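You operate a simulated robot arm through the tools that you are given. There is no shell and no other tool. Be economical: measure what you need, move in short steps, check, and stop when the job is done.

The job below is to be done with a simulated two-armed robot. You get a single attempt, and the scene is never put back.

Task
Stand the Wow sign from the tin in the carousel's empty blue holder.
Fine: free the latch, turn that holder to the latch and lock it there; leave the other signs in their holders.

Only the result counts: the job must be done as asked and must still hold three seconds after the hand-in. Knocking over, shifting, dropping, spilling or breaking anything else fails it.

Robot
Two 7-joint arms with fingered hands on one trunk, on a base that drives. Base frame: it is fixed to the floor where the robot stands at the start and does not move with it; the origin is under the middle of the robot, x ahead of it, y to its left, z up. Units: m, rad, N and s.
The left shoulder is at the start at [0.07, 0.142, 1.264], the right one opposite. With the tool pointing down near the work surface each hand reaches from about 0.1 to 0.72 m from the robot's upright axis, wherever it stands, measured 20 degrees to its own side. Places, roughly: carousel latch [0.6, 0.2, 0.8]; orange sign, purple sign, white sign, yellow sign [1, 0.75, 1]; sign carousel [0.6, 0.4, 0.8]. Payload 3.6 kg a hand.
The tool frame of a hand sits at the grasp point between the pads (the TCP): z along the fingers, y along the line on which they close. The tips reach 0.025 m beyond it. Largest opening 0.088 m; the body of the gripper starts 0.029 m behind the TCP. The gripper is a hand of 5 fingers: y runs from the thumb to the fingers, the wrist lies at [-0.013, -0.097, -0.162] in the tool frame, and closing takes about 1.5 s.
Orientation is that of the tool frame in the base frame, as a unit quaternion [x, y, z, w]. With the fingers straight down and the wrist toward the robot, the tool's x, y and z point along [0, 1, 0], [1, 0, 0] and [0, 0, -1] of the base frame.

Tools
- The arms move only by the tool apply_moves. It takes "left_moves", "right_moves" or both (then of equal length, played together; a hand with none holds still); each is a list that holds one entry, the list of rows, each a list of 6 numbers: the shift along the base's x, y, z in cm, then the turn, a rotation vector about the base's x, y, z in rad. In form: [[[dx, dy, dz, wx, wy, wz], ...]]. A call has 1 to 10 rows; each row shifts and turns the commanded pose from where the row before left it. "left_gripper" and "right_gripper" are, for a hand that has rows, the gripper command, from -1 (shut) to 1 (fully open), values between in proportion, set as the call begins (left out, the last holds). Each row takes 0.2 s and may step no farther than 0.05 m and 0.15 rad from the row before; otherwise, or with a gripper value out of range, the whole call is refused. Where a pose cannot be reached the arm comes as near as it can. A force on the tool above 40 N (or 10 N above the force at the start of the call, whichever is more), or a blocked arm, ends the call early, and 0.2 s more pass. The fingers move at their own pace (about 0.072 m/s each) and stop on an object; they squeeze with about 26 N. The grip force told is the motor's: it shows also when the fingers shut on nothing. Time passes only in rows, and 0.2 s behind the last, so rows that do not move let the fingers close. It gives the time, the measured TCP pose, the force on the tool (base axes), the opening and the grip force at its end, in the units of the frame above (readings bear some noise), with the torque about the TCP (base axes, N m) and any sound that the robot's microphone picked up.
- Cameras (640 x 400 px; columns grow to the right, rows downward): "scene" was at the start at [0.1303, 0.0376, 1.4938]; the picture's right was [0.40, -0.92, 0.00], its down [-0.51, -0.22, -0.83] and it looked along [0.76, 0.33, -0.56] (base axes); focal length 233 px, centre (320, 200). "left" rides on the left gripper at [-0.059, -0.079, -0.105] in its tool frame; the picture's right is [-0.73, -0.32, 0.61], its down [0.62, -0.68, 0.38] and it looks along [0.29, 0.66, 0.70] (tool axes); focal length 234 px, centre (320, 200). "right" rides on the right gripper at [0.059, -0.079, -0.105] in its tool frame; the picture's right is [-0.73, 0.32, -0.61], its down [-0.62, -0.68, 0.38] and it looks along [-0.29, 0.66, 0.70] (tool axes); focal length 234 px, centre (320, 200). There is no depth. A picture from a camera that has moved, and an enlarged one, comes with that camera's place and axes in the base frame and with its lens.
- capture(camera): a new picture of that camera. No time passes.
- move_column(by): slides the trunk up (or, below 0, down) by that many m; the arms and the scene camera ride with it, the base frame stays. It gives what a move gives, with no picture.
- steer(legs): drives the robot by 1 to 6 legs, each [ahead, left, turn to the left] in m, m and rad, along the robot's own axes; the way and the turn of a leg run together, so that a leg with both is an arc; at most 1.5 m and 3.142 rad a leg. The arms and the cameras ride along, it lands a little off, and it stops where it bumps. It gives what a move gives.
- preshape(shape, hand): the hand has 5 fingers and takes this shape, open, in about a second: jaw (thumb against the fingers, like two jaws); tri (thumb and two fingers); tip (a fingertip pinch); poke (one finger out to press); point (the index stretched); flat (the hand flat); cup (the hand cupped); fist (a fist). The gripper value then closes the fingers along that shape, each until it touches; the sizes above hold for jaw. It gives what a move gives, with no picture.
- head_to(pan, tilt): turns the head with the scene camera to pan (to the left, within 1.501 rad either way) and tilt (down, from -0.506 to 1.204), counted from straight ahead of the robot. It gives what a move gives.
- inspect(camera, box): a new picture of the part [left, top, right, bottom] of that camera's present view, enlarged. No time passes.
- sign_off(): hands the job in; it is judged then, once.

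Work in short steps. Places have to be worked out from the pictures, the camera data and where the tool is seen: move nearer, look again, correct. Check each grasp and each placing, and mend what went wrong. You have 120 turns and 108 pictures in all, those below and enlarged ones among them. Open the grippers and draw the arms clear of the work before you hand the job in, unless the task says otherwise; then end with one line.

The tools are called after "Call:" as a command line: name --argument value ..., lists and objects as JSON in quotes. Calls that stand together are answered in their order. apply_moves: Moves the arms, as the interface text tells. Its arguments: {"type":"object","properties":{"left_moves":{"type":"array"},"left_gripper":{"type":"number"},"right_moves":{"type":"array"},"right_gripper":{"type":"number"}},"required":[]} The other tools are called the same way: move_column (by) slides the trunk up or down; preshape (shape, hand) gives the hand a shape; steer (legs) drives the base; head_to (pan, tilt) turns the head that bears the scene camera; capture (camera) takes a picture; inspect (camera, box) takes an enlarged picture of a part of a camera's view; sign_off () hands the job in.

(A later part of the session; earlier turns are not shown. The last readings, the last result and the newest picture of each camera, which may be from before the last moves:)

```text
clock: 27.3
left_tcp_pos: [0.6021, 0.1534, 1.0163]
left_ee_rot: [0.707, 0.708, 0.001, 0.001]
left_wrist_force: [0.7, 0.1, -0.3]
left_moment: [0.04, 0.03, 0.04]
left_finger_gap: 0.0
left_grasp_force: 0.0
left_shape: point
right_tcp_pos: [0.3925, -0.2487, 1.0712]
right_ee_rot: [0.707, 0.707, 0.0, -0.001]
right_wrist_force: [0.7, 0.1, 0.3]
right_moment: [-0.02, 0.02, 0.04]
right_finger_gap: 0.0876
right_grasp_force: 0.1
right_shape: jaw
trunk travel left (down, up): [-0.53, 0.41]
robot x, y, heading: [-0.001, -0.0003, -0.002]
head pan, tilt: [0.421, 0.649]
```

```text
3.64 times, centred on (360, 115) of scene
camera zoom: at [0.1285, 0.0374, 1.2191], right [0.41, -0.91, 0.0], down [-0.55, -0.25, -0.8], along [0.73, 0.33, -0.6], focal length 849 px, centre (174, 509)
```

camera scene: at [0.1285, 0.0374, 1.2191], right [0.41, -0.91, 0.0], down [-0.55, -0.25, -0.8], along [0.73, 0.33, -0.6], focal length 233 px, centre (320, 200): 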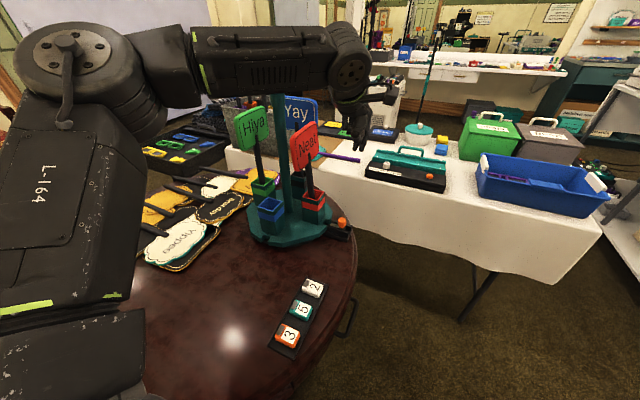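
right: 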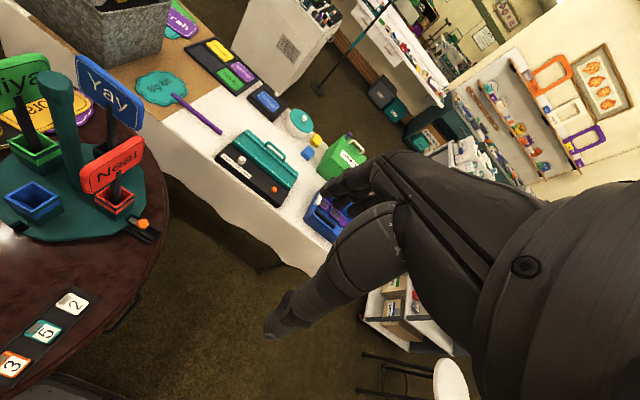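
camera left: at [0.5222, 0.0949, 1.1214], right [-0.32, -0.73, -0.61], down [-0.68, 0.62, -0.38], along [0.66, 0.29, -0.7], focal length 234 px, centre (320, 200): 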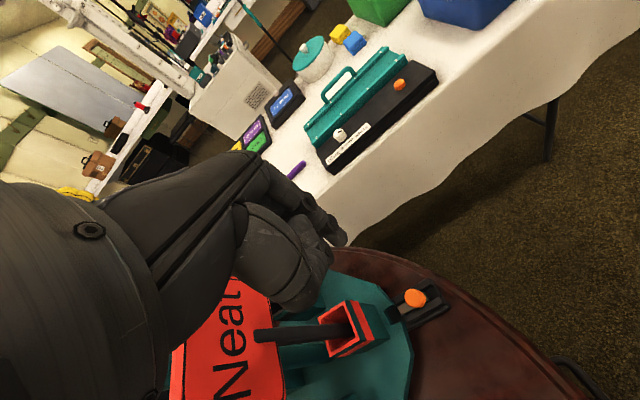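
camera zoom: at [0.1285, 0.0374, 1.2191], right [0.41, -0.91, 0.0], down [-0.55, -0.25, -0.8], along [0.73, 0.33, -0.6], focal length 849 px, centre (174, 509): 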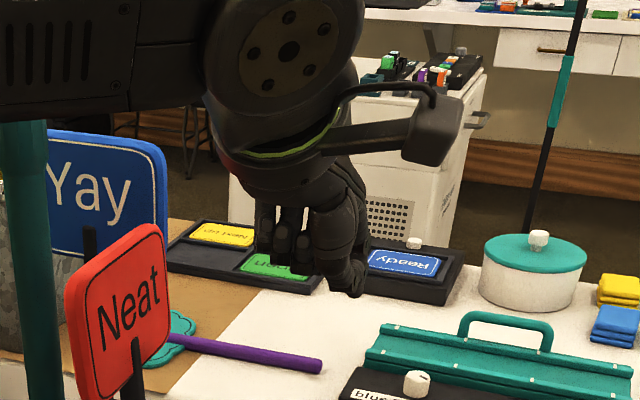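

Poke is better (tip ≈ TCP, 2 cm below it). I switch back and move over the blue socket via a retreat toward the robot.

Call:
preshape --shape "poke" --hand "left"

Call:
apply_moves --left_moves '[[[-3, 0, 3, 0, 0, 0], [-3, 0, 3, 0, 0, 0], [-4, 0, 2, 0, 0, 0], [-4, 2, 1, 0, 0, 0], [-1, 4, 0, 0, 0, 0], [0, 4, 0, 0, 0, 0], [0, 4, 0, 0, 0, 0], [0, 4, 0, 0, 0, 0], [3, 1, -2, 0, 0, 0], [3, 0, -3, 0, 0, 0]]]'

Call:
capture --camera "left"

Call:
capture --camera "scene"

```text
clock: 28.2
left_tcp_pos: [0.6017, 0.1548, 1.0158]
left_ee_rot: [0.706, 0.708, 0.001, 0.001]
left_wrist_force: [0.9, -0.2, -0.5]
left_moment: [0.04, -0.01, -0.02]
left_finger_gap: 0.0
left_grasp_force: 0.1
left_shape: poke
right_tcp_pos: [0.3937, -0.2483, 1.0703]
right_ee_rot: [0.707, 0.707, -0.001, 0.0]
right_wrist_force: [1.0, -0.6, 0.0]
right_moment: [0.0, -0.02, 0.01]
right_finger_gap: 0.0879
right_grasp_force: 0.1
right_shape: jaw
trunk travel left (down, up): [-0.53, 0.41]
robot x, y, heading: [-0.0025, -0.0011, 0.002]
head pan, tilt: [0.421, 0.649]
```

```text
clock: 30.4
left_tcp_pos: [0.5134, 0.3442, 1.0562]
left_ee_rot: [0.706, 0.708, 0.0, 0.0]
left_wrist_force: [0.8, -0.2, -0.2]
left_moment: [0.02, 0.01, -0.02]
left_finger_gap: 0.0003
left_grasp_force: 0.0
left_shape: poke
right_tcp_pos: [0.394, -0.2476, 1.0697]
right_ee_rot: [0.708, 0.707, 0.0, 0.0]
right_wrist_force: [0.0, 0.4, 0.2]
right_moment: [-0.02, 0.02, 0.01]
right_finger_gap: 0.088
right_grasp_force: 0.0
right_shape: jaw
trunk travel left (down, up): [-0.53, 0.41]
robot x, y, heading: [0.0016, 0.0022, 0.001]
head pan, tilt: [0.421, 0.649]
```

```text
72 pictures are left
camera left: at [0.4332, 0.2846, 1.1612], right [-0.32, -0.73, -0.61], down [-0.68, 0.62, -0.38], along [0.66, 0.29, -0.7], focal length 234 px, centre (320, 200)
```

left: 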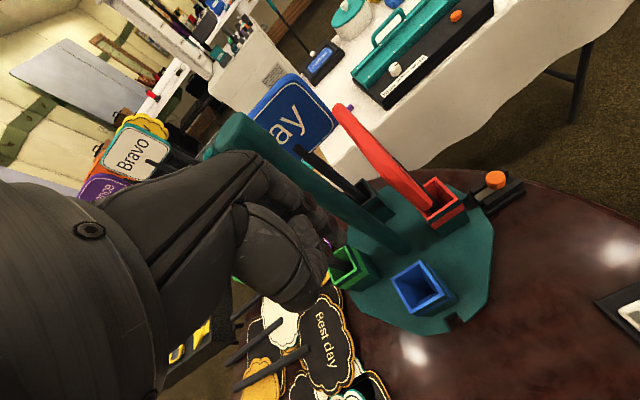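

```text
71 pictures are left
camera scene: at [0.1295, 0.0379, 1.219], right [0.41, -0.91, 0.0], down [-0.55, -0.25, -0.8], along [0.73, 0.33, -0.61], focal length 233 px, centre (320, 200)
```

scene: 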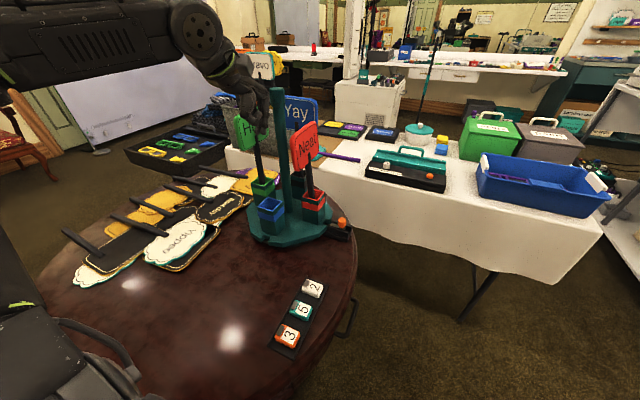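

Blue socket re-measured at (0.517,0.347). I descend to just above the rim.

Call:
apply_moves --left_moves '[[[0, 0, -4.5, 0, 0, 0], [0, 0, -4.5, 0, 0, 0], [0, 0, -4.5, 0, 0, 0], [0, 0, -4, 0, 0, 0], [0, 0, 0, 0, 0, 0]]]'

Call:
inspect --camera "left" --box '[220, 130, 460, 370]'

Call:
inspect --camera "scene" --box '[200, 80, 360, 260]'

```text
clock: 31.6
left_tcp_pos: [0.5111, 0.3446, 0.8823]
left_ee_rot: [0.707, 0.707, 0.001, 0.001]
left_wrist_force: [0.4, 0.1, -0.1]
left_moment: [-0.01, -0.03, 0.03]
left_finger_gap: 0.0
left_grasp_force: 0.1
left_shape: poke
right_tcp_pos: [0.3941, -0.2468, 1.0709]
right_ee_rot: [0.707, 0.707, 0.0, 0.001]
right_wrist_force: [-0.7, -1.2, 0.1]
right_moment: [-0.03, -0.04, -0.03]
right_finger_gap: 0.088
right_grasp_force: 0.1
right_shape: jaw
trunk travel left (down, up): [-0.53, 0.41]
robot x, y, heading: [-0.0036, -0.0015, -0.0]
head pan, tilt: [0.421, 0.649]
```

```text
1.67 times, centred on (340, 250) of left
camera zoom: at [0.4313, 0.2843, 0.9869], right [-0.32, -0.73, -0.61], down [-0.68, 0.62, -0.38], along [0.66, 0.29, -0.69], focal length 390 px, centre (287, 117)
```

zoom: 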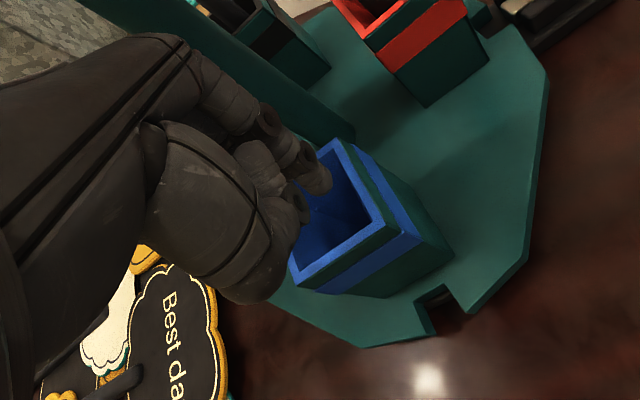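

```text
2.22 times, centred on (280, 170) of scene
camera zoom: at [0.1281, 0.0371, 1.2192], right [0.41, -0.91, 0.0], down [-0.55, -0.25, -0.8], along [0.73, 0.33, -0.6], focal length 519 px, centre (409, 267)
```

zoom: 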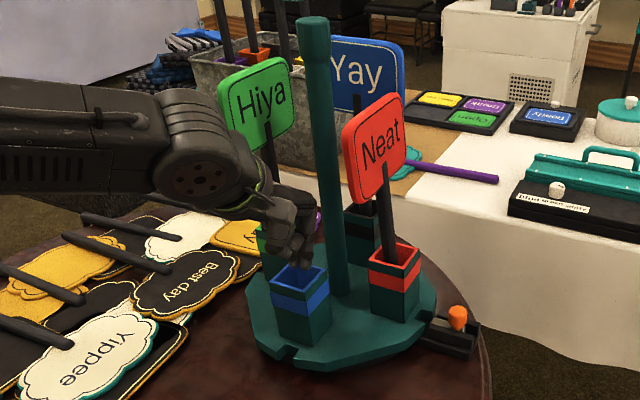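

Fingertip is over the socket opening; I shift slightly (+4 mm x, +4 mm y) and go down into it.

Call:
apply_moves --left_moves '[[[0.5, 0.4, -1.5, 0, 0, 0], [0, 0, -1.5, 0, 0, 0], [0, 0, -1, 0, 0, 0], [0, 0, -1, 0, 0, 0], [0, 0, 0, 0, 0, 0]]]'

Call:
inspect --camera "left" --box '[220, 130, 460, 370]'

Call:
inspect --camera "scene" --box '[220, 130, 340, 240]'

```text
clock: 32.6
left_tcp_pos: [0.5171, 0.3463, 0.8441]
left_ee_rot: [0.708, 0.706, 0.008, 0.009]
left_wrist_force: [-11.8, 0.0, 23.7]
left_moment: [-0.05, -0.06, 0.0]
left_finger_gap: 0.0001
left_grasp_force: 0.1
left_shape: poke
right_tcp_pos: [0.3903, -0.2493, 1.0729]
right_ee_rot: [0.707, 0.708, 0.002, 0.001]
right_wrist_force: [1.2, -0.4, 0.1]
right_moment: [0.0, 0.01, -0.01]
right_finger_gap: 0.0877
right_grasp_force: 0.0
right_shape: jaw
trunk travel left (down, up): [-0.53, 0.41]
robot x, y, heading: [-0.0031, -0.0006, 0.004]
head pan, tilt: [0.421, 0.649]
stopped in row 4 (left hand): the force on the tool passed its limit (the readings are from after the stop); the commanded pose is now the measured one
```

```text
1.67 times, centred on (340, 250) of left
camera zoom: at [0.4348, 0.2863, 0.9472], right [-0.31, -0.73, -0.61], down [-0.67, 0.62, -0.4], along [0.67, 0.29, -0.68], focal length 390 px, centre (287, 117)
```

zoom: 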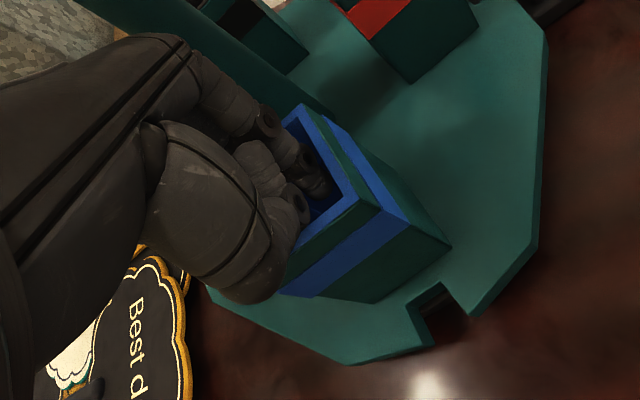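

```text
3.64 times, centred on (280, 185) of scene
camera zoom: at [0.1247, 0.0362, 1.2198], right [0.41, -0.91, 0.0], down [-0.55, -0.25, -0.8], along [0.73, 0.33, -0.6], focal length 849 px, centre (466, 254)
```

zoom: 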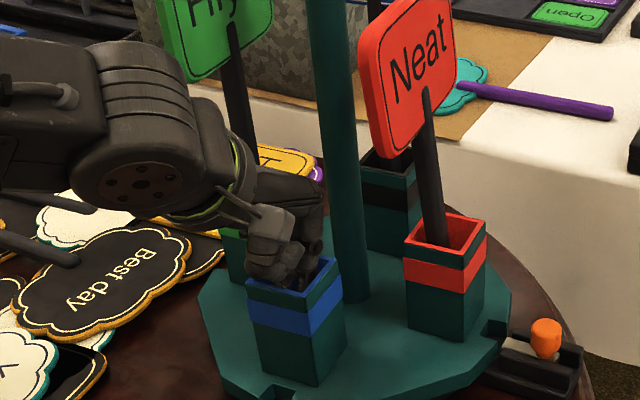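

Something (thumb) touched the rim; the tip is ~1 cm inside. I lift 3 mm, shift 6 mm outward from the rim, and try a bit deeper.

Call:
apply_moves --left_moves '[[[0, 0, 0.6, 0, 0, 0], [0.6, 0, 0, 0, 0, 0], [0, 0, -0.5, 0, 0, 0], [0, 0, -0.5, 0, 0, 0], [0, 0, 0, 0, 0, 0]]]'

Call:
inspect --camera "left" --box '[220, 130, 460, 370]'

```text
clock: 33.6
left_tcp_pos: [0.5233, 0.3456, 0.8449]
left_ee_rot: [0.708, 0.706, 0.01, 0.014]
left_wrist_force: [-14.4, -0.6, 25.0]
left_moment: [0.08, -0.17, 0.0]
left_finger_gap: 0.0003
left_grasp_force: 0.0
left_shape: poke
right_tcp_pos: [0.3895, -0.2495, 1.0733]
right_ee_rot: [0.706, 0.708, 0.002, 0.002]
right_wrist_force: [0.0, -0.8, -0.3]
right_moment: [0.0, -0.03, -0.03]
right_finger_gap: 0.0877
right_grasp_force: 0.0
right_shape: jaw
trunk travel left (down, up): [-0.53, 0.41]
robot x, y, heading: [0.0025, 0.0044, 0.006]
head pan, tilt: [0.421, 0.649]
stopped in row 5 (left hand): the force on the tool passed its limit (the readings are from after the stop); the commanded pose is now the measured one
```

```text
1.67 times, centred on (340, 250) of left
camera zoom: at [0.4403, 0.2862, 0.9463], right [-0.3, -0.73, -0.62], down [-0.67, 0.62, -0.41], along [0.68, 0.29, -0.67], focal length 390 px, centre (287, 117)
```

zoom: 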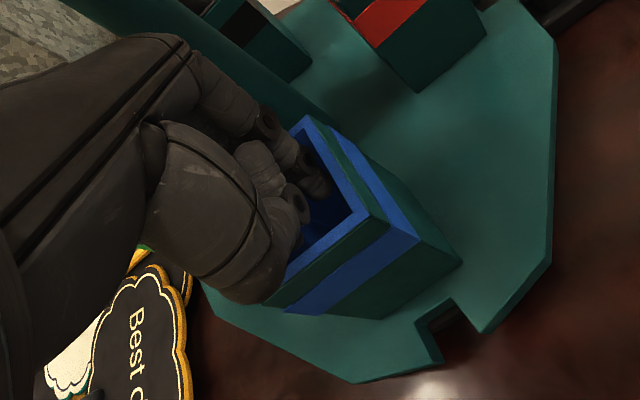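

Depth is limited to ~1 cm, which may do. I lift 3 mm off the rim and drag gently along the arc as a test.

Call:
apply_moves --left_moves '[[[0, 0, 0.4, 0, 0, 0], [0, -0.6, 0, 0, 0, 0], [0.05, -0.6, 0, 0, 0, 0], [0.1, -0.6, 0, 0, 0, 0], [0.15, -0.6, 0, 0, 0, 0], [0, 0, 0, 0, 0, 0]]]'

Call:
inspect --camera "left" --box '[220, 130, 460, 370]'

Call:
inspect --camera "scene" --box '[220, 100, 380, 240]'

```text
clock: 35.0
left_tcp_pos: [0.5261, 0.3204, 0.8463]
left_ee_rot: [0.708, 0.707, 0.01, 0.011]
left_wrist_force: [-7.2, 1.0, 18.0]
left_moment: [0.24, 0.13, 0.37]
left_finger_gap: 0.0
left_grasp_force: 0.1
left_shape: poke
right_tcp_pos: [0.3887, -0.2495, 1.0714]
right_ee_rot: [0.707, 0.707, 0.002, 0.001]
right_wrist_force: [0.3, -0.3, -0.8]
right_moment: [0.0, 0.03, 0.01]
right_finger_gap: 0.0876
right_grasp_force: 0.1
right_shape: jaw
trunk travel left (down, up): [-0.53, 0.41]
robot x, y, heading: [0.0016, 0.0023, 0.002]
head pan, tilt: [0.421, 0.649]
```

```text
1.67 times, centred on (340, 250) of left
camera zoom: at [0.4447, 0.2621, 0.9486], right [-0.31, -0.73, -0.61], down [-0.67, 0.62, -0.4], along [0.68, 0.29, -0.68], focal length 390 px, centre (287, 117)
```

zoom: 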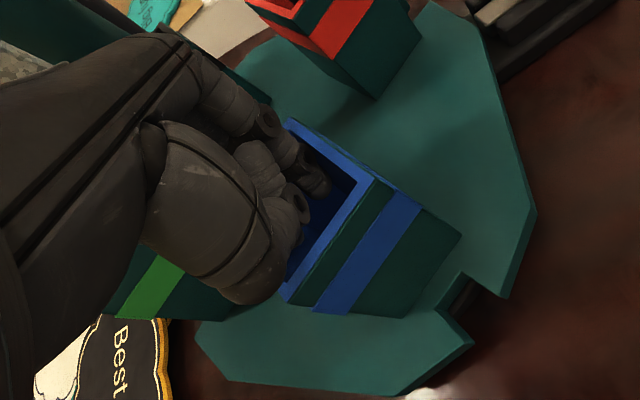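

```text
2.86 times, centred on (300, 170) of scene
camera zoom: at [0.1242, 0.0365, 1.2198], right [0.41, -0.91, 0.0], down [-0.55, -0.25, -0.8], along [0.73, 0.33, -0.6], focal length 667 px, centre (377, 286)
```

zoom: 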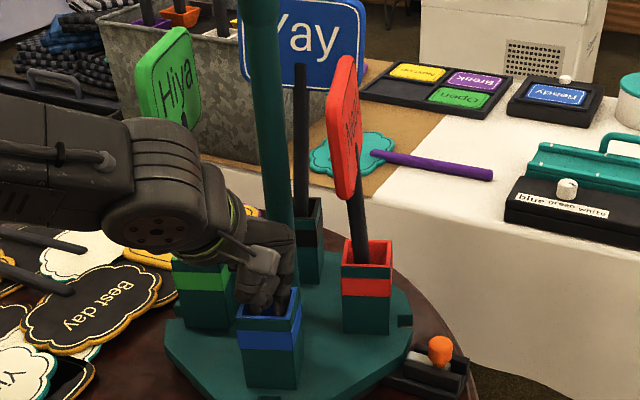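

The carousel turns easily (now ~20°). But the left forearm will conflict with the Hiya sign as it comes round, so I lift out and will finish with the right arm from a better base spot.

Call:
apply_moves --left_moves '[[[0, 0, 2, 0, 0, 0], [0, 0, 4, 0, 0, 0], [0, 0, 4.5, 0, 0, 0], [0, 0, 4.5, 0, 0, 0], [0, 0, 4.5, 0, 0, 0], [-1, 0, 4.5, 0, 0, 0], [-4, 0, 2, 0, 0, 0], [-4.5, 0, 0, 0, 0, 0], [-4.5, 0, 0, 0, 0, 0], [-4, 0, 0, 0, 0, 0]]]'

Call:
capture --camera "scene"

```text
clock: 37.2
left_tcp_pos: [0.3484, 0.3215, 1.1038]
left_ee_rot: [0.708, 0.706, 0.007, 0.01]
left_wrist_force: [-0.3, -1.0, 0.5]
left_moment: [0.02, -0.02, -0.01]
left_finger_gap: 0.0002
left_grasp_force: 0.0
left_shape: poke
right_tcp_pos: [0.3919, -0.2483, 1.0718]
right_ee_rot: [0.707, 0.707, 0.0, 0.001]
right_wrist_force: [-0.7, 0.0, -0.2]
right_moment: [0.04, -0.02, 0.0]
right_finger_gap: 0.0876
right_grasp_force: 0.0
right_shape: jaw
trunk travel left (down, up): [-0.53, 0.41]
robot x, y, heading: [-0.0022, 0.0039, -0.001]
head pan, tilt: [0.421, 0.649]
```

```text
63 pictures are left
camera scene: at [0.1266, 0.0374, 1.2194], right [0.41, -0.91, 0.0], down [-0.55, -0.25, -0.8], along [0.73, 0.33, -0.6], focal length 233 px, centre (320, 200)
```

scene: 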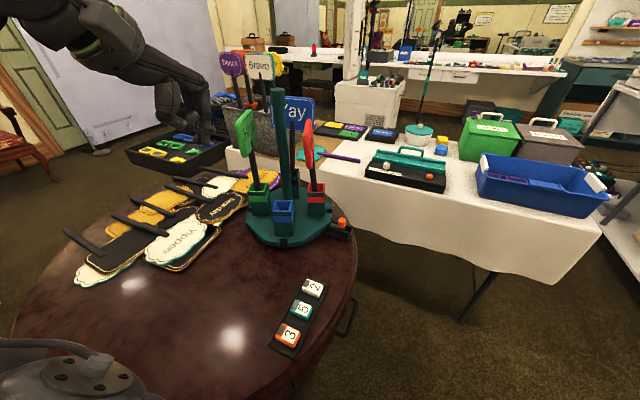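

I raise the trunk for clearance and drive to the table's right side, turned toward the carousel.

Call:
move_column --by 0.24

Call:
steer --legs '[[0, -0.17, 0], [0.25, 0, 0], [0, 0, 0.75]]'

Call:
head_to --pan 0.2 --tilt 0.85

Call:
capture --camera "scene"

```text
clock: 39.8
left_tcp_pos: [0.3495, 0.3208, 1.3435]
left_ee_rot: [0.708, 0.706, 0.007, 0.01]
left_wrist_force: [-0.2, 0.1, 0.2]
left_moment: [-0.05, -0.01, 0.01]
left_finger_gap: 0.0
left_grasp_force: 0.0
left_shape: poke
right_tcp_pos: [0.3943, -0.2477, 1.3096]
right_ee_rot: [0.708, 0.707, 0.0, -0.001]
right_wrist_force: [-0.5, -0.5, -0.4]
right_moment: [-0.01, 0.01, 0.01]
right_finger_gap: 0.0876
right_grasp_force: 0.1
right_shape: jaw
trunk travel left (down, up): [-0.77, 0.17]
robot x, y, heading: [-0.0007, 0.0037, -0.003]
head pan, tilt: [0.421, 0.649]
```

```text
clock: 44.6
left_tcp_pos: [0.2902, 0.303, 1.3439]
left_ee_rot: [0.4, 0.916, 0.011, 0.007]
left_wrist_force: [-0.5, 0.1, 0.8]
left_moment: [-0.02, 0.01, 0.01]
left_finger_gap: 0.0
left_grasp_force: 0.1
left_shape: poke
right_tcp_pos: [0.7092, -0.0845, 1.3102]
right_ee_rot: [0.4, 0.917, -0.001, 0.0]
right_wrist_force: [-0.5, 0.0, -0.3]
right_moment: [-0.03, -0.01, -0.02]
right_finger_gap: 0.0879
right_grasp_force: 0.0
right_shape: jaw
trunk travel left (down, up): [-0.77, 0.17]
robot x, y, heading: [0.2533, -0.1697, 0.751]
head pan, tilt: [0.421, 0.649]
```

```text
clock: 45.4
left_tcp_pos: [0.2901, 0.3037, 1.3434]
left_ee_rot: [0.399, 0.917, 0.01, 0.006]
left_wrist_force: [0.3, -0.2, 0.2]
left_moment: [0.03, -0.02, 0.02]
left_finger_gap: 0.0
left_grasp_force: 0.1
left_shape: poke
right_tcp_pos: [0.7084, -0.0845, 1.3106]
right_ee_rot: [0.399, 0.917, 0.0, 0.0]
right_wrist_force: [-1.0, 0.0, 0.3]
right_moment: [0.01, -0.02, 0.01]
right_finger_gap: 0.0879
right_grasp_force: 0.0
right_shape: jaw
trunk travel left (down, up): [-0.77, 0.17]
robot x, y, heading: [0.2521, -0.1724, 0.749]
head pan, tilt: [0.201, 0.85]
```

```text
62 pictures are left
camera scene: at [0.3334, -0.0706, 1.4426], right [0.81, -0.58, 0.0], down [-0.44, -0.61, -0.66], along [0.38, 0.54, -0.75], focal length 233 px, centre (320, 200)
```

scene: 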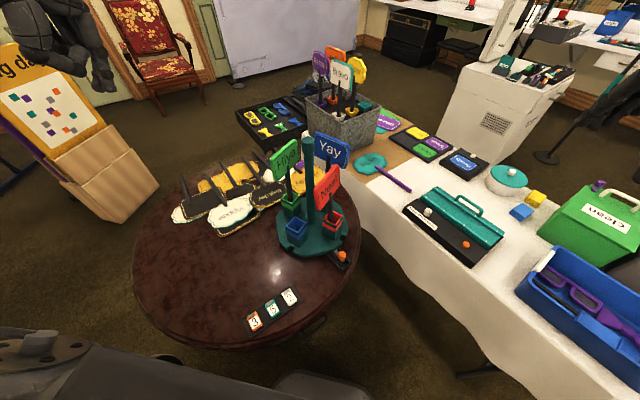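

Good position. I lower the trunk again, set the right hand to poke and zoom on the carousel.

Call:
move_column --by -0.24

Call:
preshape --shape "poke" --hand "right"

Call:
head_to --pan 0.15 --tilt 0.75

Call:
inspect --camera "scene" --box '[240, 60, 420, 240]'

```text
clock: 47.9
left_tcp_pos: [0.2908, 0.3037, 1.1036]
left_ee_rot: [0.401, 0.916, 0.01, 0.007]
left_wrist_force: [0.2, -0.6, -0.6]
left_moment: [0.0, 0.0, 0.0]
left_finger_gap: 0.0
left_grasp_force: 0.0
left_shape: poke
right_tcp_pos: [0.709, -0.0843, 1.0702]
right_ee_rot: [0.4, 0.916, 0.0, 0.0]
right_wrist_force: [-0.3, -0.9, 0.3]
right_moment: [-0.01, 0.02, -0.03]
right_finger_gap: 0.088
right_grasp_force: 0.0
right_shape: jaw
trunk travel left (down, up): [-0.53, 0.41]
robot x, y, heading: [0.2514, -0.1725, 0.752]
head pan, tilt: [0.201, 0.85]
```

```text
clock: 48.8
left_tcp_pos: [0.2902, 0.303, 1.1026]
left_ee_rot: [0.4, 0.916, 0.01, 0.006]
left_wrist_force: [0.3, 0.1, -0.2]
left_moment: [0.0, 0.0, 0.06]
left_finger_gap: 0.0
left_grasp_force: 0.1
left_shape: poke
right_tcp_pos: [0.709, -0.0852, 1.0697]
right_ee_rot: [0.4, 0.916, 0.0, 0.0]
right_wrist_force: [-0.1, 0.5, -0.4]
right_moment: [0.02, -0.01, -0.01]
right_finger_gap: 0.0
right_grasp_force: 0.0
right_shape: poke
trunk travel left (down, up): [-0.53, 0.41]
robot x, y, heading: [0.2558, -0.1688, 0.747]
head pan, tilt: [0.201, 0.85]
```

```text
clock: 49.5
left_tcp_pos: [0.2905, 0.3028, 1.1038]
left_ee_rot: [0.4, 0.916, 0.011, 0.007]
left_wrist_force: [0.2, -0.5, -0.4]
left_moment: [-0.02, -0.06, -0.02]
left_finger_gap: 0.0001
left_grasp_force: 0.0
left_shape: poke
right_tcp_pos: [0.7098, -0.0844, 1.0714]
right_ee_rot: [0.399, 0.917, 0.0, 0.001]
right_wrist_force: [0.3, 0.1, 0.4]
right_moment: [0.02, 0.01, -0.01]
right_finger_gap: 0.0
right_grasp_force: 0.0
right_shape: poke
trunk travel left (down, up): [-0.53, 0.41]
robot x, y, heading: [0.2484, -0.1682, 0.748]
head pan, tilt: [0.15, 0.75]
```

```text
2.22 times, centred on (330, 150) of scene
camera zoom: at [0.3395, -0.0695, 1.2105], right [0.78, -0.62, 0.0], down [-0.42, -0.53, -0.73], along [0.45, 0.57, -0.68], focal length 519 px, centre (298, 311)
```

zoom: 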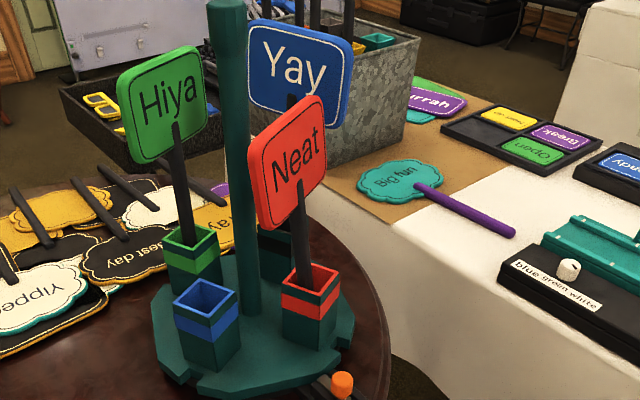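

φ≈17°, blue now at (0.519,0.319). I bring the right hand over it, coming from the robot side.

Call:
apply_moves --right_moves '[[[-3.5, 3.1, 0, 0, 0, 0], [-3.5, 3.1, 0, 0, 0, 0], [-3.5, 3.1, 0, 0, 0, 0], [-3.5, 3.1, 0, 0, 0, 0], [-3.5, 3.1, 0, 0, 0, 0], [-3.5, 3.1, 0, 0, 0, 0], [0.4, 4.4, 0, 0, 0, 0], [0.4, 4.4, 0, 0, 0, 0], [0.4, 4.4, -1, 0, 0, 0], [0.4, 4.4, -1, 0, 0, 0]]]'

Call:
apply_moves --right_moves '[[[0.3, 4.3, -2, 0, 0, 0], [0, 0, -3.5, 0, 0, 0], [0, 0, -4, 0, 0, 0], [0, 0, -4, 0, 0, 0], [0, 0, -3, 0, 0, 0], [0, 0, 0, 0, 0, 0]]]'

Call:
inspect --camera "right" --box '[180, 100, 480, 400]'

Call:
inspect --camera "scene" --box '[240, 60, 420, 240]'

```text
clock: 51.6
left_tcp_pos: [0.2899, 0.3048, 1.1024]
left_ee_rot: [0.4, 0.916, 0.01, 0.006]
left_wrist_force: [0.1, 0.5, -1.0]
left_moment: [-0.04, -0.01, 0.0]
left_finger_gap: 0.0
left_grasp_force: 0.0
left_shape: poke
right_tcp_pos: [0.5142, 0.2792, 1.0498]
right_ee_rot: [0.399, 0.917, 0.0, 0.001]
right_wrist_force: [0.0, 1.1, -0.8]
right_moment: [-0.01, 0.02, 0.01]
right_finger_gap: 0.0
right_grasp_force: 0.0
right_shape: poke
trunk travel left (down, up): [-0.53, 0.41]
robot x, y, heading: [0.2507, -0.1678, 0.747]
head pan, tilt: [0.15, 0.75]
```

```text
clock: 53.0
left_tcp_pos: [0.2914, 0.3039, 1.1035]
left_ee_rot: [0.4, 0.917, 0.01, 0.006]
left_wrist_force: [-0.4, 0.7, 0.2]
left_moment: [0.02, 0.03, -0.01]
left_finger_gap: 0.0
left_grasp_force: 0.1
left_shape: poke
right_tcp_pos: [0.519, 0.3217, 0.8847]
right_ee_rot: [0.4, 0.916, 0.0, 0.0]
right_wrist_force: [-0.4, 0.4, -0.3]
right_moment: [-0.01, 0.03, 0.0]
right_finger_gap: 0.0002
right_grasp_force: 0.1
right_shape: poke
trunk travel left (down, up): [-0.53, 0.41]
robot x, y, heading: [0.2508, -0.174, 0.752]
head pan, tilt: [0.15, 0.75]
```

```text
1.33 times, centred on (330, 250) of right
camera zoom: at [0.4214, 0.3112, 0.9892], right [0.73, -0.31, 0.61], down [-0.07, -0.92, -0.38], along [0.68, 0.24, -0.7], focal length 312 px, centre (307, 133)
```

zoom: 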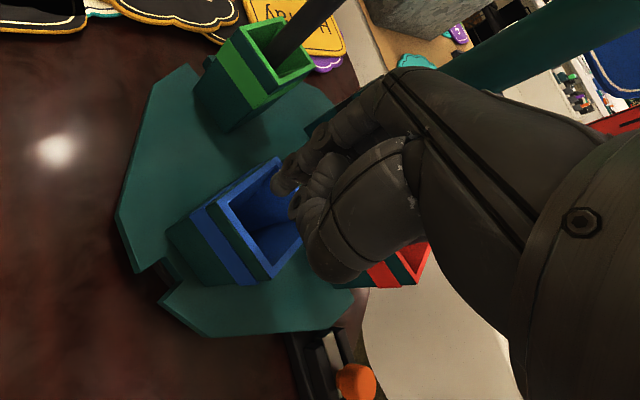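

```text
2.22 times, centred on (330, 150) of scene
camera zoom: at [0.3393, -0.0693, 1.2106], right [0.78, -0.62, 0.0], down [-0.42, -0.53, -0.73], along [0.46, 0.57, -0.68], focal length 519 px, centre (298, 311)
```

zoom: 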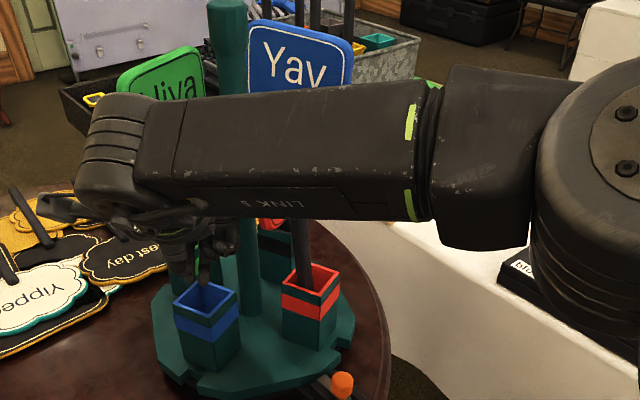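

Right forearm is clear of Neat by geometry. I centre (−5 mm y) and insert the fingertip lightly.

Call:
apply_moves --right_moves '[[[0, -0.4, -1.5, 0, 0, 0], [0, 0, -1, 0, 0, 0], [0, 0, -0.5, 0, 0, 0], [0, 0, -0.5, 0, 0, 0], [0, 0, 0, 0, 0, 0]]]'

Call:
inspect --camera "right" --box '[180, 100, 480, 400]'

```text
clock: 54.2
left_tcp_pos: [0.29, 0.3026, 1.1037]
left_ee_rot: [0.4, 0.916, 0.01, 0.006]
left_wrist_force: [0.7, -1.0, -1.1]
left_moment: [0.02, -0.03, 0.03]
left_finger_gap: 0.0
left_grasp_force: 0.0
left_shape: poke
right_tcp_pos: [0.518, 0.3174, 0.8512]
right_ee_rot: [0.4, 0.917, 0.0, 0.0]
right_wrist_force: [-0.6, 0.1, 0.5]
right_moment: [0.02, 0.02, 0.0]
right_finger_gap: 0.0002
right_grasp_force: 0.2
right_shape: poke
trunk travel left (down, up): [-0.53, 0.41]
robot x, y, heading: [0.2485, -0.1681, 0.748]
head pan, tilt: [0.15, 0.75]
```

```text
1.33 times, centred on (330, 250) of right
camera zoom: at [0.4219, 0.3057, 0.9555], right [0.73, -0.31, 0.61], down [-0.07, -0.92, -0.38], along [0.68, 0.24, -0.7], focal length 312 px, centre (307, 133)
```

zoom: 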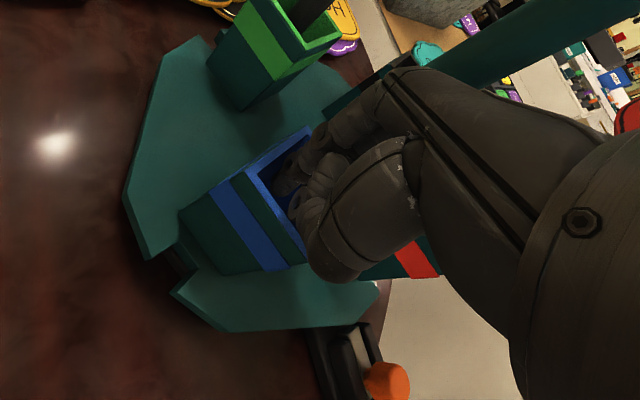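

No contact yet. I lower 3 mm and drag along the arc to about φ=50°.

Call:
apply_moves --right_moves '[[[0.1, 0, -0.3, 0, 0, 0], [0.45, -1.11, 0, 0, 0, 0], [0.6, -1.04, 0, 0, 0, 0], [0.74, -0.94, 0, 0, 0, 0], [0.86, -0.84, 0, 0, 0, 0], [0, 0, 0, 0, 0, 0]]]'

Call:
inspect --camera "right" --box '[180, 100, 480, 400]'

Call:
inspect --camera "scene" --box '[240, 60, 420, 240]'

```text
clock: 55.6
left_tcp_pos: [0.2902, 0.3037, 1.1033]
left_ee_rot: [0.4, 0.916, 0.01, 0.007]
left_wrist_force: [0.2, 1.4, 0.7]
left_moment: [-0.02, -0.03, -0.02]
left_finger_gap: 0.0
left_grasp_force: 0.1
left_shape: poke
right_tcp_pos: [0.5462, 0.2791, 0.8474]
right_ee_rot: [0.4, 0.917, 0.0, 0.0]
right_wrist_force: [0.3, -0.9, 0.1]
right_moment: [-0.01, 0.01, 0.01]
right_finger_gap: 0.0
right_grasp_force: 0.1
right_shape: poke
trunk travel left (down, up): [-0.53, 0.41]
robot x, y, heading: [0.2528, -0.1698, 0.747]
head pan, tilt: [0.15, 0.75]
```

```text
1.33 times, centred on (330, 250) of right
camera zoom: at [0.4492, 0.2664, 0.9521], right [0.73, -0.31, 0.61], down [-0.07, -0.92, -0.38], along [0.68, 0.24, -0.7], focal length 312 px, centre (307, 133)
```

zoom: 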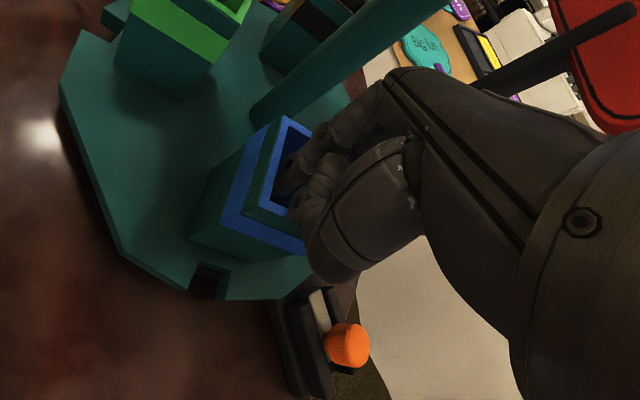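

```text
2.22 times, centred on (330, 150) of scene
camera zoom: at [0.3394, -0.0691, 1.2105], right [0.78, -0.62, 0.0], down [-0.42, -0.53, -0.73], along [0.46, 0.57, -0.68], focal length 519 px, centre (298, 311)
```

zoom: 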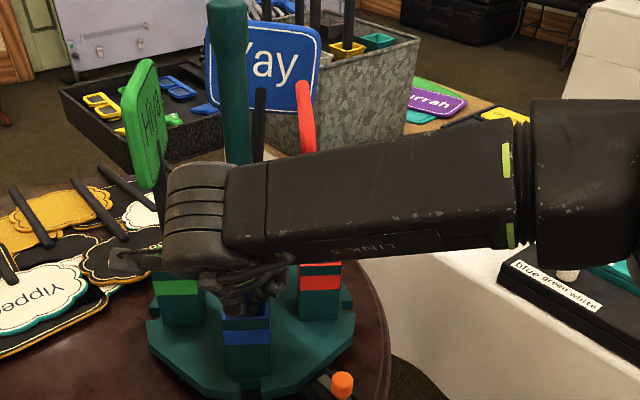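

It turns freely. Continue along the arc to about φ=88° for the fingertip.

Call:
apply_moves --right_moves '[[[0.97, -0.7, 0, 0, 0, 0], [1.06, -0.57, 0, 0, 0, 0], [1.13, -0.41, 0, 0, 0, 0], [1.17, -0.25, 0, 0, 0, 0], [0.9, -0.07, 0, 0, 0, 0], [0, 0, 0, 0, 0, 0]]]'

Call:
capture --camera "right"

Call:
inspect --camera "scene" --box '[240, 60, 420, 240]'

```text
clock: 57.0
left_tcp_pos: [0.2873, 0.3063, 1.1032]
left_ee_rot: [0.4, 0.916, 0.01, 0.007]
left_wrist_force: [0.5, 0.3, -0.6]
left_moment: [-0.01, 0.02, 0.0]
left_finger_gap: 0.0001
left_grasp_force: 0.0
left_shape: poke
right_tcp_pos: [0.5962, 0.2606, 0.8477]
right_ee_rot: [0.399, 0.917, 0.001, 0.0]
right_wrist_force: [-2.4, 19.6, 12.6]
right_moment: [0.46, -0.27, 0.32]
right_finger_gap: 0.0
right_grasp_force: 0.0
right_shape: poke
trunk travel left (down, up): [-0.53, 0.41]
robot x, y, heading: [0.251, -0.1715, 0.755]
head pan, tilt: [0.15, 0.75]
```

```text
55 pictures are left
camera right: at [0.4994, 0.2488, 0.952], right [0.73, -0.31, 0.61], down [-0.07, -0.92, -0.38], along [0.68, 0.24, -0.69], focal length 234 px, centre (320, 200)
```

right: 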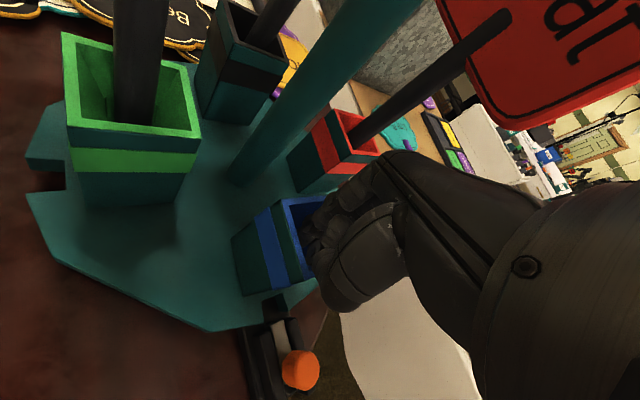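

```text
2.22 times, centred on (330, 150) of scene
camera zoom: at [0.3378, -0.0667, 1.2106], right [0.78, -0.62, 0.0], down [-0.42, -0.54, -0.73], along [0.46, 0.57, -0.68], focal length 519 px, centre (298, 311)
```

zoom: 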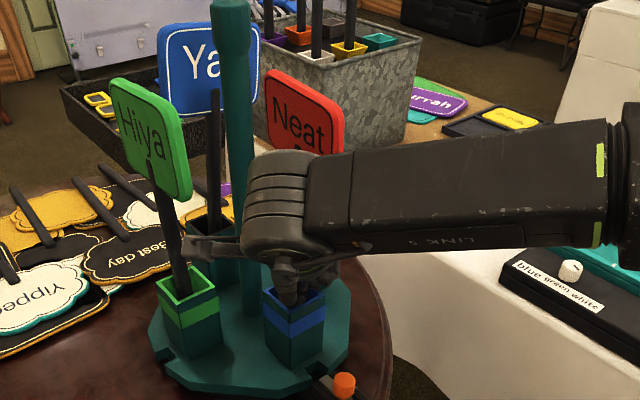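

Blue is now about at the latch (estimated φ≈89°). I relieve the radial push, lift out and check the notch alignment.

Call:
apply_moves --right_moves '[[[0, 0.3, 0, 0, 0, 0], [0, 0, 1, 0, 0, 0], [0, 0, 3, 0, 0, 0], [0, 0, 4, 0, 0, 0], [0, -2, 4.3, 0, 0, 0], [0, -4, 2, 0, 0, 0], [0, -4.5, 0, 0, 0, 0], [0, -4.5, 0, 0, 0, 0], [0, 0, 0, 0, 0, 0]]]'

Call:
inspect --camera "right" --box '[20, 140, 320, 400]'

Call:
inspect --camera "scene" --box '[270, 160, 380, 260]'

```text
clock: 59.0
left_tcp_pos: [0.2885, 0.305, 1.1036]
left_ee_rot: [0.4, 0.916, 0.01, 0.007]
left_wrist_force: [-0.2, -0.4, 0.7]
left_moment: [-0.02, 0.0, 0.0]
left_finger_gap: 0.0001
left_grasp_force: 0.0
left_shape: poke
right_tcp_pos: [0.5986, 0.1112, 0.9914]
right_ee_rot: [0.399, 0.917, 0.0, -0.001]
right_wrist_force: [0.8, -1.2, -0.2]
right_moment: [-0.02, 0.01, -0.01]
right_finger_gap: 0.0
right_grasp_force: 0.1
right_shape: poke
trunk travel left (down, up): [-0.53, 0.41]
robot x, y, heading: [0.2515, -0.1717, 0.749]
head pan, tilt: [0.15, 0.75]
```

```text
1.54 times, centred on (170, 270) of right
camera zoom: at [0.5027, 0.0996, 1.0963], right [0.73, -0.31, 0.61], down [-0.07, -0.92, -0.38], along [0.68, 0.23, -0.7], focal length 360 px, centre (551, 92)
```

zoom: 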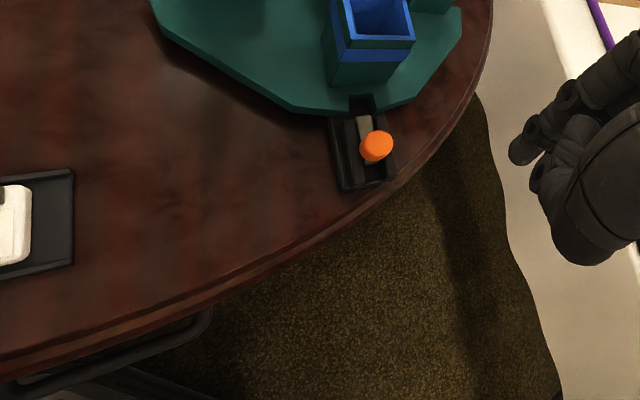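

```text
4.00 times, centred on (325, 210) of scene
camera zoom: at [0.3394, -0.0682, 1.2104], right [0.78, -0.62, 0.0], down [-0.42, -0.53, -0.73], along [0.46, 0.57, -0.68], focal length 934 px, centre (300, 160)
```

zoom: 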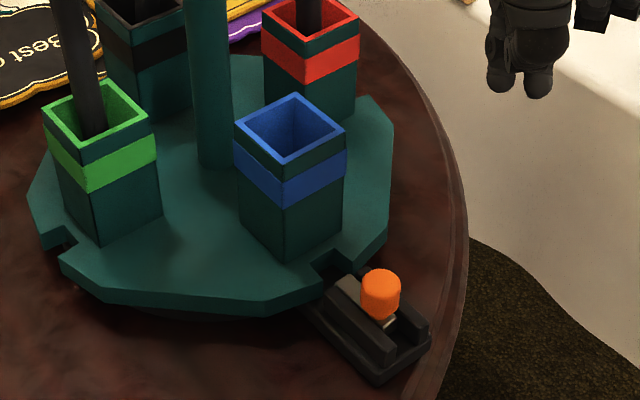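

Bolt and notch look aligned. I set the right hand to jaw, yaw it so it closes along x, and centre over the knob (0.600,0.175).

Call:
preshape --shape "jaw" --hand "right"

Call:
apply_moves --right_moves '[[[0, 0, 2, 0, 0, -0.15], [0, 0, 0, 0, 0, -0.15], [0, 0, 0, 0, 0, -0.15], [0, 2, 0, 0, 0, -0.15], [0, 2.2, 0, 0, 0, -0.15], [0, 2, 0, 0, 0, 0], [0, 0, 0, 0, 0, 0]]]' --right_gripper 1

Call:
capture --camera "right"

Call:
capture --camera "scene"

```text
clock: 60.0
left_tcp_pos: [0.2898, 0.3036, 1.1029]
left_ee_rot: [0.401, 0.916, 0.011, 0.007]
left_wrist_force: [-0.7, 0.0, 0.7]
left_moment: [0.01, -0.02, 0.01]
left_finger_gap: 0.0
left_grasp_force: 0.1
left_shape: poke
right_tcp_pos: [0.6003, 0.1095, 0.992]
right_ee_rot: [0.399, 0.917, 0.0, 0.001]
right_wrist_force: [0.0, -0.1, 1.1]
right_moment: [0.03, 0.02, -0.03]
right_finger_gap: 0.088
right_grasp_force: 0.1
right_shape: jaw
trunk travel left (down, up): [-0.53, 0.41]
robot x, y, heading: [0.2534, -0.1676, 0.753]
head pan, tilt: [0.15, 0.75]
```

```text
clock: 61.5
left_tcp_pos: [0.2906, 0.302, 1.1042]
left_ee_rot: [0.401, 0.916, 0.011, 0.007]
left_wrist_force: [-0.7, 0.2, 0.2]
left_moment: [-0.04, 0.0, 0.03]
left_finger_gap: 0.0
left_grasp_force: 0.0
left_shape: poke
right_tcp_pos: [0.6006, 0.1722, 1.0118]
right_ee_rot: [0.708, 0.706, 0.001, -0.001]
right_wrist_force: [0.3, 0.0, 0.6]
right_moment: [0.0, 0.0, -0.01]
right_finger_gap: 0.088
right_grasp_force: 0.1
right_shape: jaw
trunk travel left (down, up): [-0.53, 0.41]
robot x, y, heading: [0.2546, -0.1662, 0.749]
head pan, tilt: [0.15, 0.75]
```

```text
51 pictures are left
camera right: at [0.5218, 0.2305, 1.1159], right [0.32, -0.73, 0.61], down [-0.68, -0.62, -0.38], along [0.66, -0.29, -0.7], focal length 234 px, centre (320, 200)
```

right: 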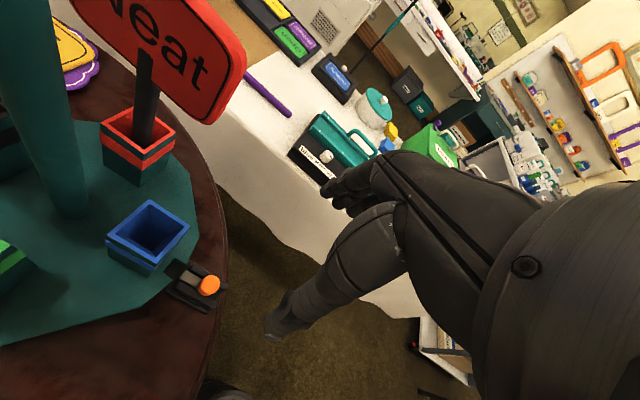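

```text
50 pictures are left
camera scene: at [0.3395, -0.0697, 1.2106], right [0.78, -0.62, 0.0], down [-0.42, -0.53, -0.73], along [0.46, 0.57, -0.68], focal length 233 px, centre (320, 200)
```

scene: 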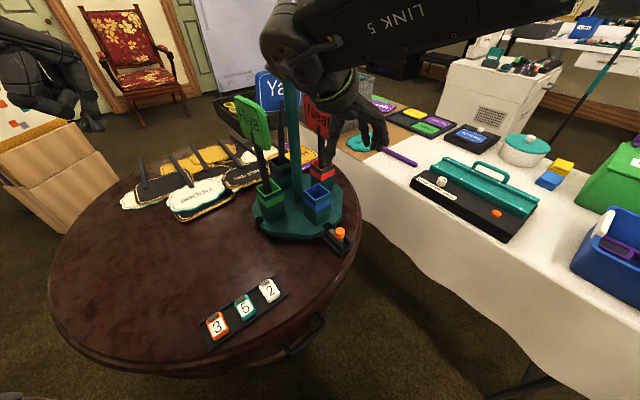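

Knob at (0.600,0.177). Descend to pinch height and close.

Call:
apply_moves --right_moves '[[[0, 0.4, -4.5, 0, 0, 0], [0, 0, -4.5, 0, 0, 0], [0, 0, -4.5, 0, 0, 0], [0, 0, -4, 0, 0, 0], [0, 0, -2.5, 0, 0, 0], [0, 0, -1.5, 0, 0, 0], [0, 0, 0, 0, 0, 0]]]'

Call:
capture --camera "right"

```text
clock: 63.1
left_tcp_pos: [0.2885, 0.3023, 1.1034]
left_ee_rot: [0.4, 0.916, 0.01, 0.007]
left_wrist_force: [-0.8, -1.0, 0.3]
left_moment: [0.0, 0.01, -0.01]
left_finger_gap: 0.0001
left_grasp_force: 0.1
left_shape: poke
right_tcp_pos: [0.5981, 0.1758, 0.7955]
right_ee_rot: [0.707, 0.708, 0.0, 0.0]
right_wrist_force: [-0.3, 0.2, -0.6]
right_moment: [0.03, 0.04, 0.01]
right_finger_gap: 0.0879
right_grasp_force: 0.1
right_shape: jaw
trunk travel left (down, up): [-0.53, 0.41]
robot x, y, heading: [0.2519, -0.1725, 0.751]
head pan, tilt: [0.15, 0.75]
```

```text
49 pictures are left
camera right: at [0.5205, 0.235, 0.9005], right [0.32, -0.73, 0.61], down [-0.68, -0.62, -0.38], along [0.66, -0.29, -0.7], focal length 234 px, centre (320, 200)
```

right: 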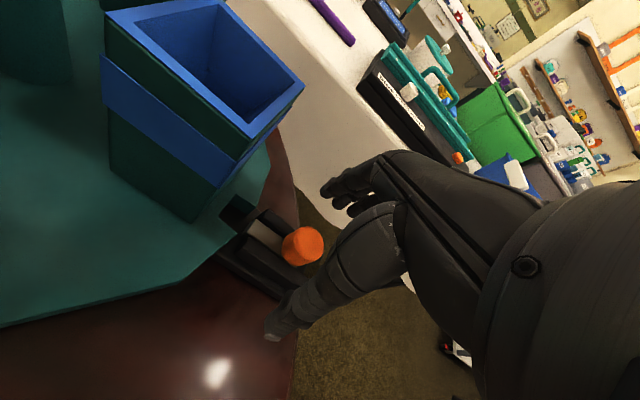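

Knob lies between the thumb and fingers. Close and then push inward (+y) about 18 mm.

Call:
apply_moves --right_moves '[[[0, 0, 0, 0, 0, 0], [0, 0, 0, 0, 0, 0], [0, 0, 0, 0, 0, 0], [0, 0, 0, 0, 0, 0], [0, 0, 0, 0, 0, 0], [0, 0, 0, 0, 0, 0], [0, 0, 0, 0, 0, 0], [0, 0, 0, 0, 0, 0]]]' --right_gripper -1

Call:
apply_moves --right_moves '[[[0, 0.4, 0, 0, 0, 0], [0, 0.4, 0, 0, 0, 0], [0, 0.4, 0, 0, 0, 0], [0, 0.4, 0, 0, 0, 0], [0, 0.2, 0, 0, 0, 0], [0, 0, 0, 0, 0, 0]]]'

Call:
capture --camera "right"

```text
clock: 65.0
left_tcp_pos: [0.2892, 0.3036, 1.103]
left_ee_rot: [0.401, 0.916, 0.009, 0.007]
left_wrist_force: [0.2, -0.8, -0.6]
left_moment: [-0.01, 0.0, 0.03]
left_finger_gap: 0.0003
left_grasp_force: 0.2
left_shape: poke
right_tcp_pos: [0.5986, 0.1772, 0.7959]
right_ee_rot: [0.707, 0.707, 0.0, -0.001]
right_wrist_force: [-6.3, -0.8, -2.9]
right_moment: [0.01, 0.04, 0.02]
right_finger_gap: 0.0157
right_grasp_force: 26.2
right_shape: jaw
trunk travel left (down, up): [-0.53, 0.41]
robot x, y, heading: [0.2528, -0.1719, 0.746]
head pan, tilt: [0.15, 0.75]
```

```text
clock: 66.3
left_tcp_pos: [0.2887, 0.3029, 1.1034]
left_ee_rot: [0.401, 0.916, 0.01, 0.007]
left_wrist_force: [-0.3, 0.2, -0.1]
left_moment: [0.0, 0.01, -0.02]
left_finger_gap: 0.0
left_grasp_force: 0.1
left_shape: poke
right_tcp_pos: [0.5989, 0.1945, 0.7963]
right_ee_rot: [0.707, 0.707, 0.001, 0.002]
right_wrist_force: [-5.2, -5.0, -2.4]
right_moment: [-0.12, 0.09, -0.06]
right_finger_gap: 0.0153
right_grasp_force: 25.8
right_shape: jaw
trunk travel left (down, up): [-0.53, 0.41]
robot x, y, heading: [0.2548, -0.1701, 0.749]
head pan, tilt: [0.15, 0.75]
```

```text
48 pictures are left
camera right: at [0.52, 0.2519, 0.9007], right [0.32, -0.73, 0.61], down [-0.68, -0.62, -0.38], along [0.66, -0.29, -0.7], focal length 234 px, centre (320, 200)
```

right: 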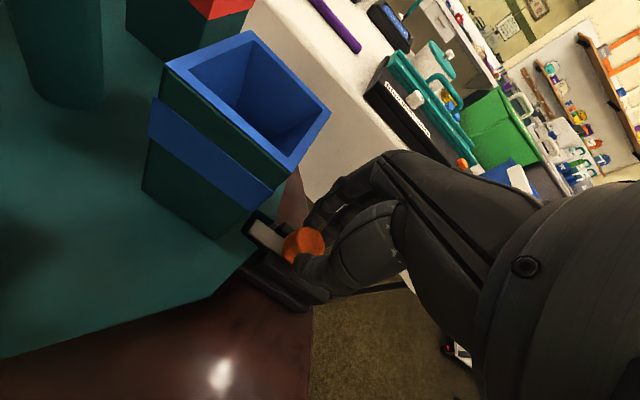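

It slid 17 mm with little force. I push a bit more to reach the inner stop.

Call:
apply_moves --right_moves '[[[0, 0.3, 0, 0, 0, 0], [0, 0.3, 0, 0, 0, 0], [0, 0.2, 0, 0, 0, 0], [0, 0, 0, 0, 0, 0]]]'

Call:
inspect --camera "right" --box '[160, 160, 360, 340]'

```text
clock: 67.3
left_tcp_pos: [0.29, 0.3008, 1.1042]
left_ee_rot: [0.401, 0.916, 0.012, 0.006]
left_wrist_force: [0.7, -0.3, 0.3]
left_moment: [-0.01, -0.02, 0.02]
left_finger_gap: 0.0
left_grasp_force: 0.0
left_shape: poke
right_tcp_pos: [0.5962, 0.1987, 0.7973]
right_ee_rot: [0.707, 0.707, 0.001, 0.0]
right_wrist_force: [-7.0, -20.5, -9.2]
right_moment: [-0.34, 0.03, -0.17]
right_finger_gap: 0.014
right_grasp_force: 25.8
right_shape: jaw
trunk travel left (down, up): [-0.53, 0.41]
robot x, y, heading: [0.2541, -0.1725, 0.744]
head pan, tilt: [0.15, 0.75]
```

```text
2.22 times, centred on (260, 250) of right
camera zoom: at [0.5201, 0.2575, 0.9017], right [0.32, -0.73, 0.61], down [-0.68, -0.62, -0.38], along [0.66, -0.29, -0.7], focal length 520 px, centre (453, 89)
```

zoom: 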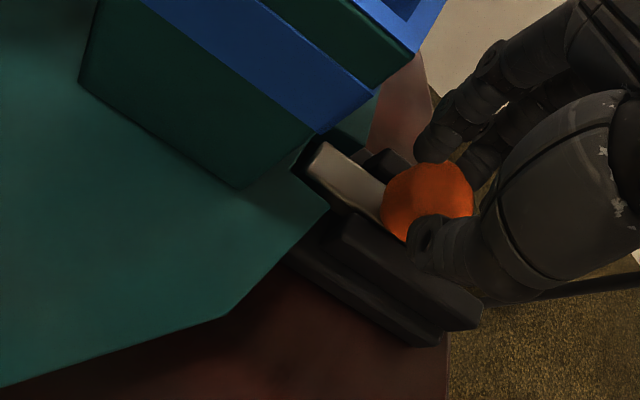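

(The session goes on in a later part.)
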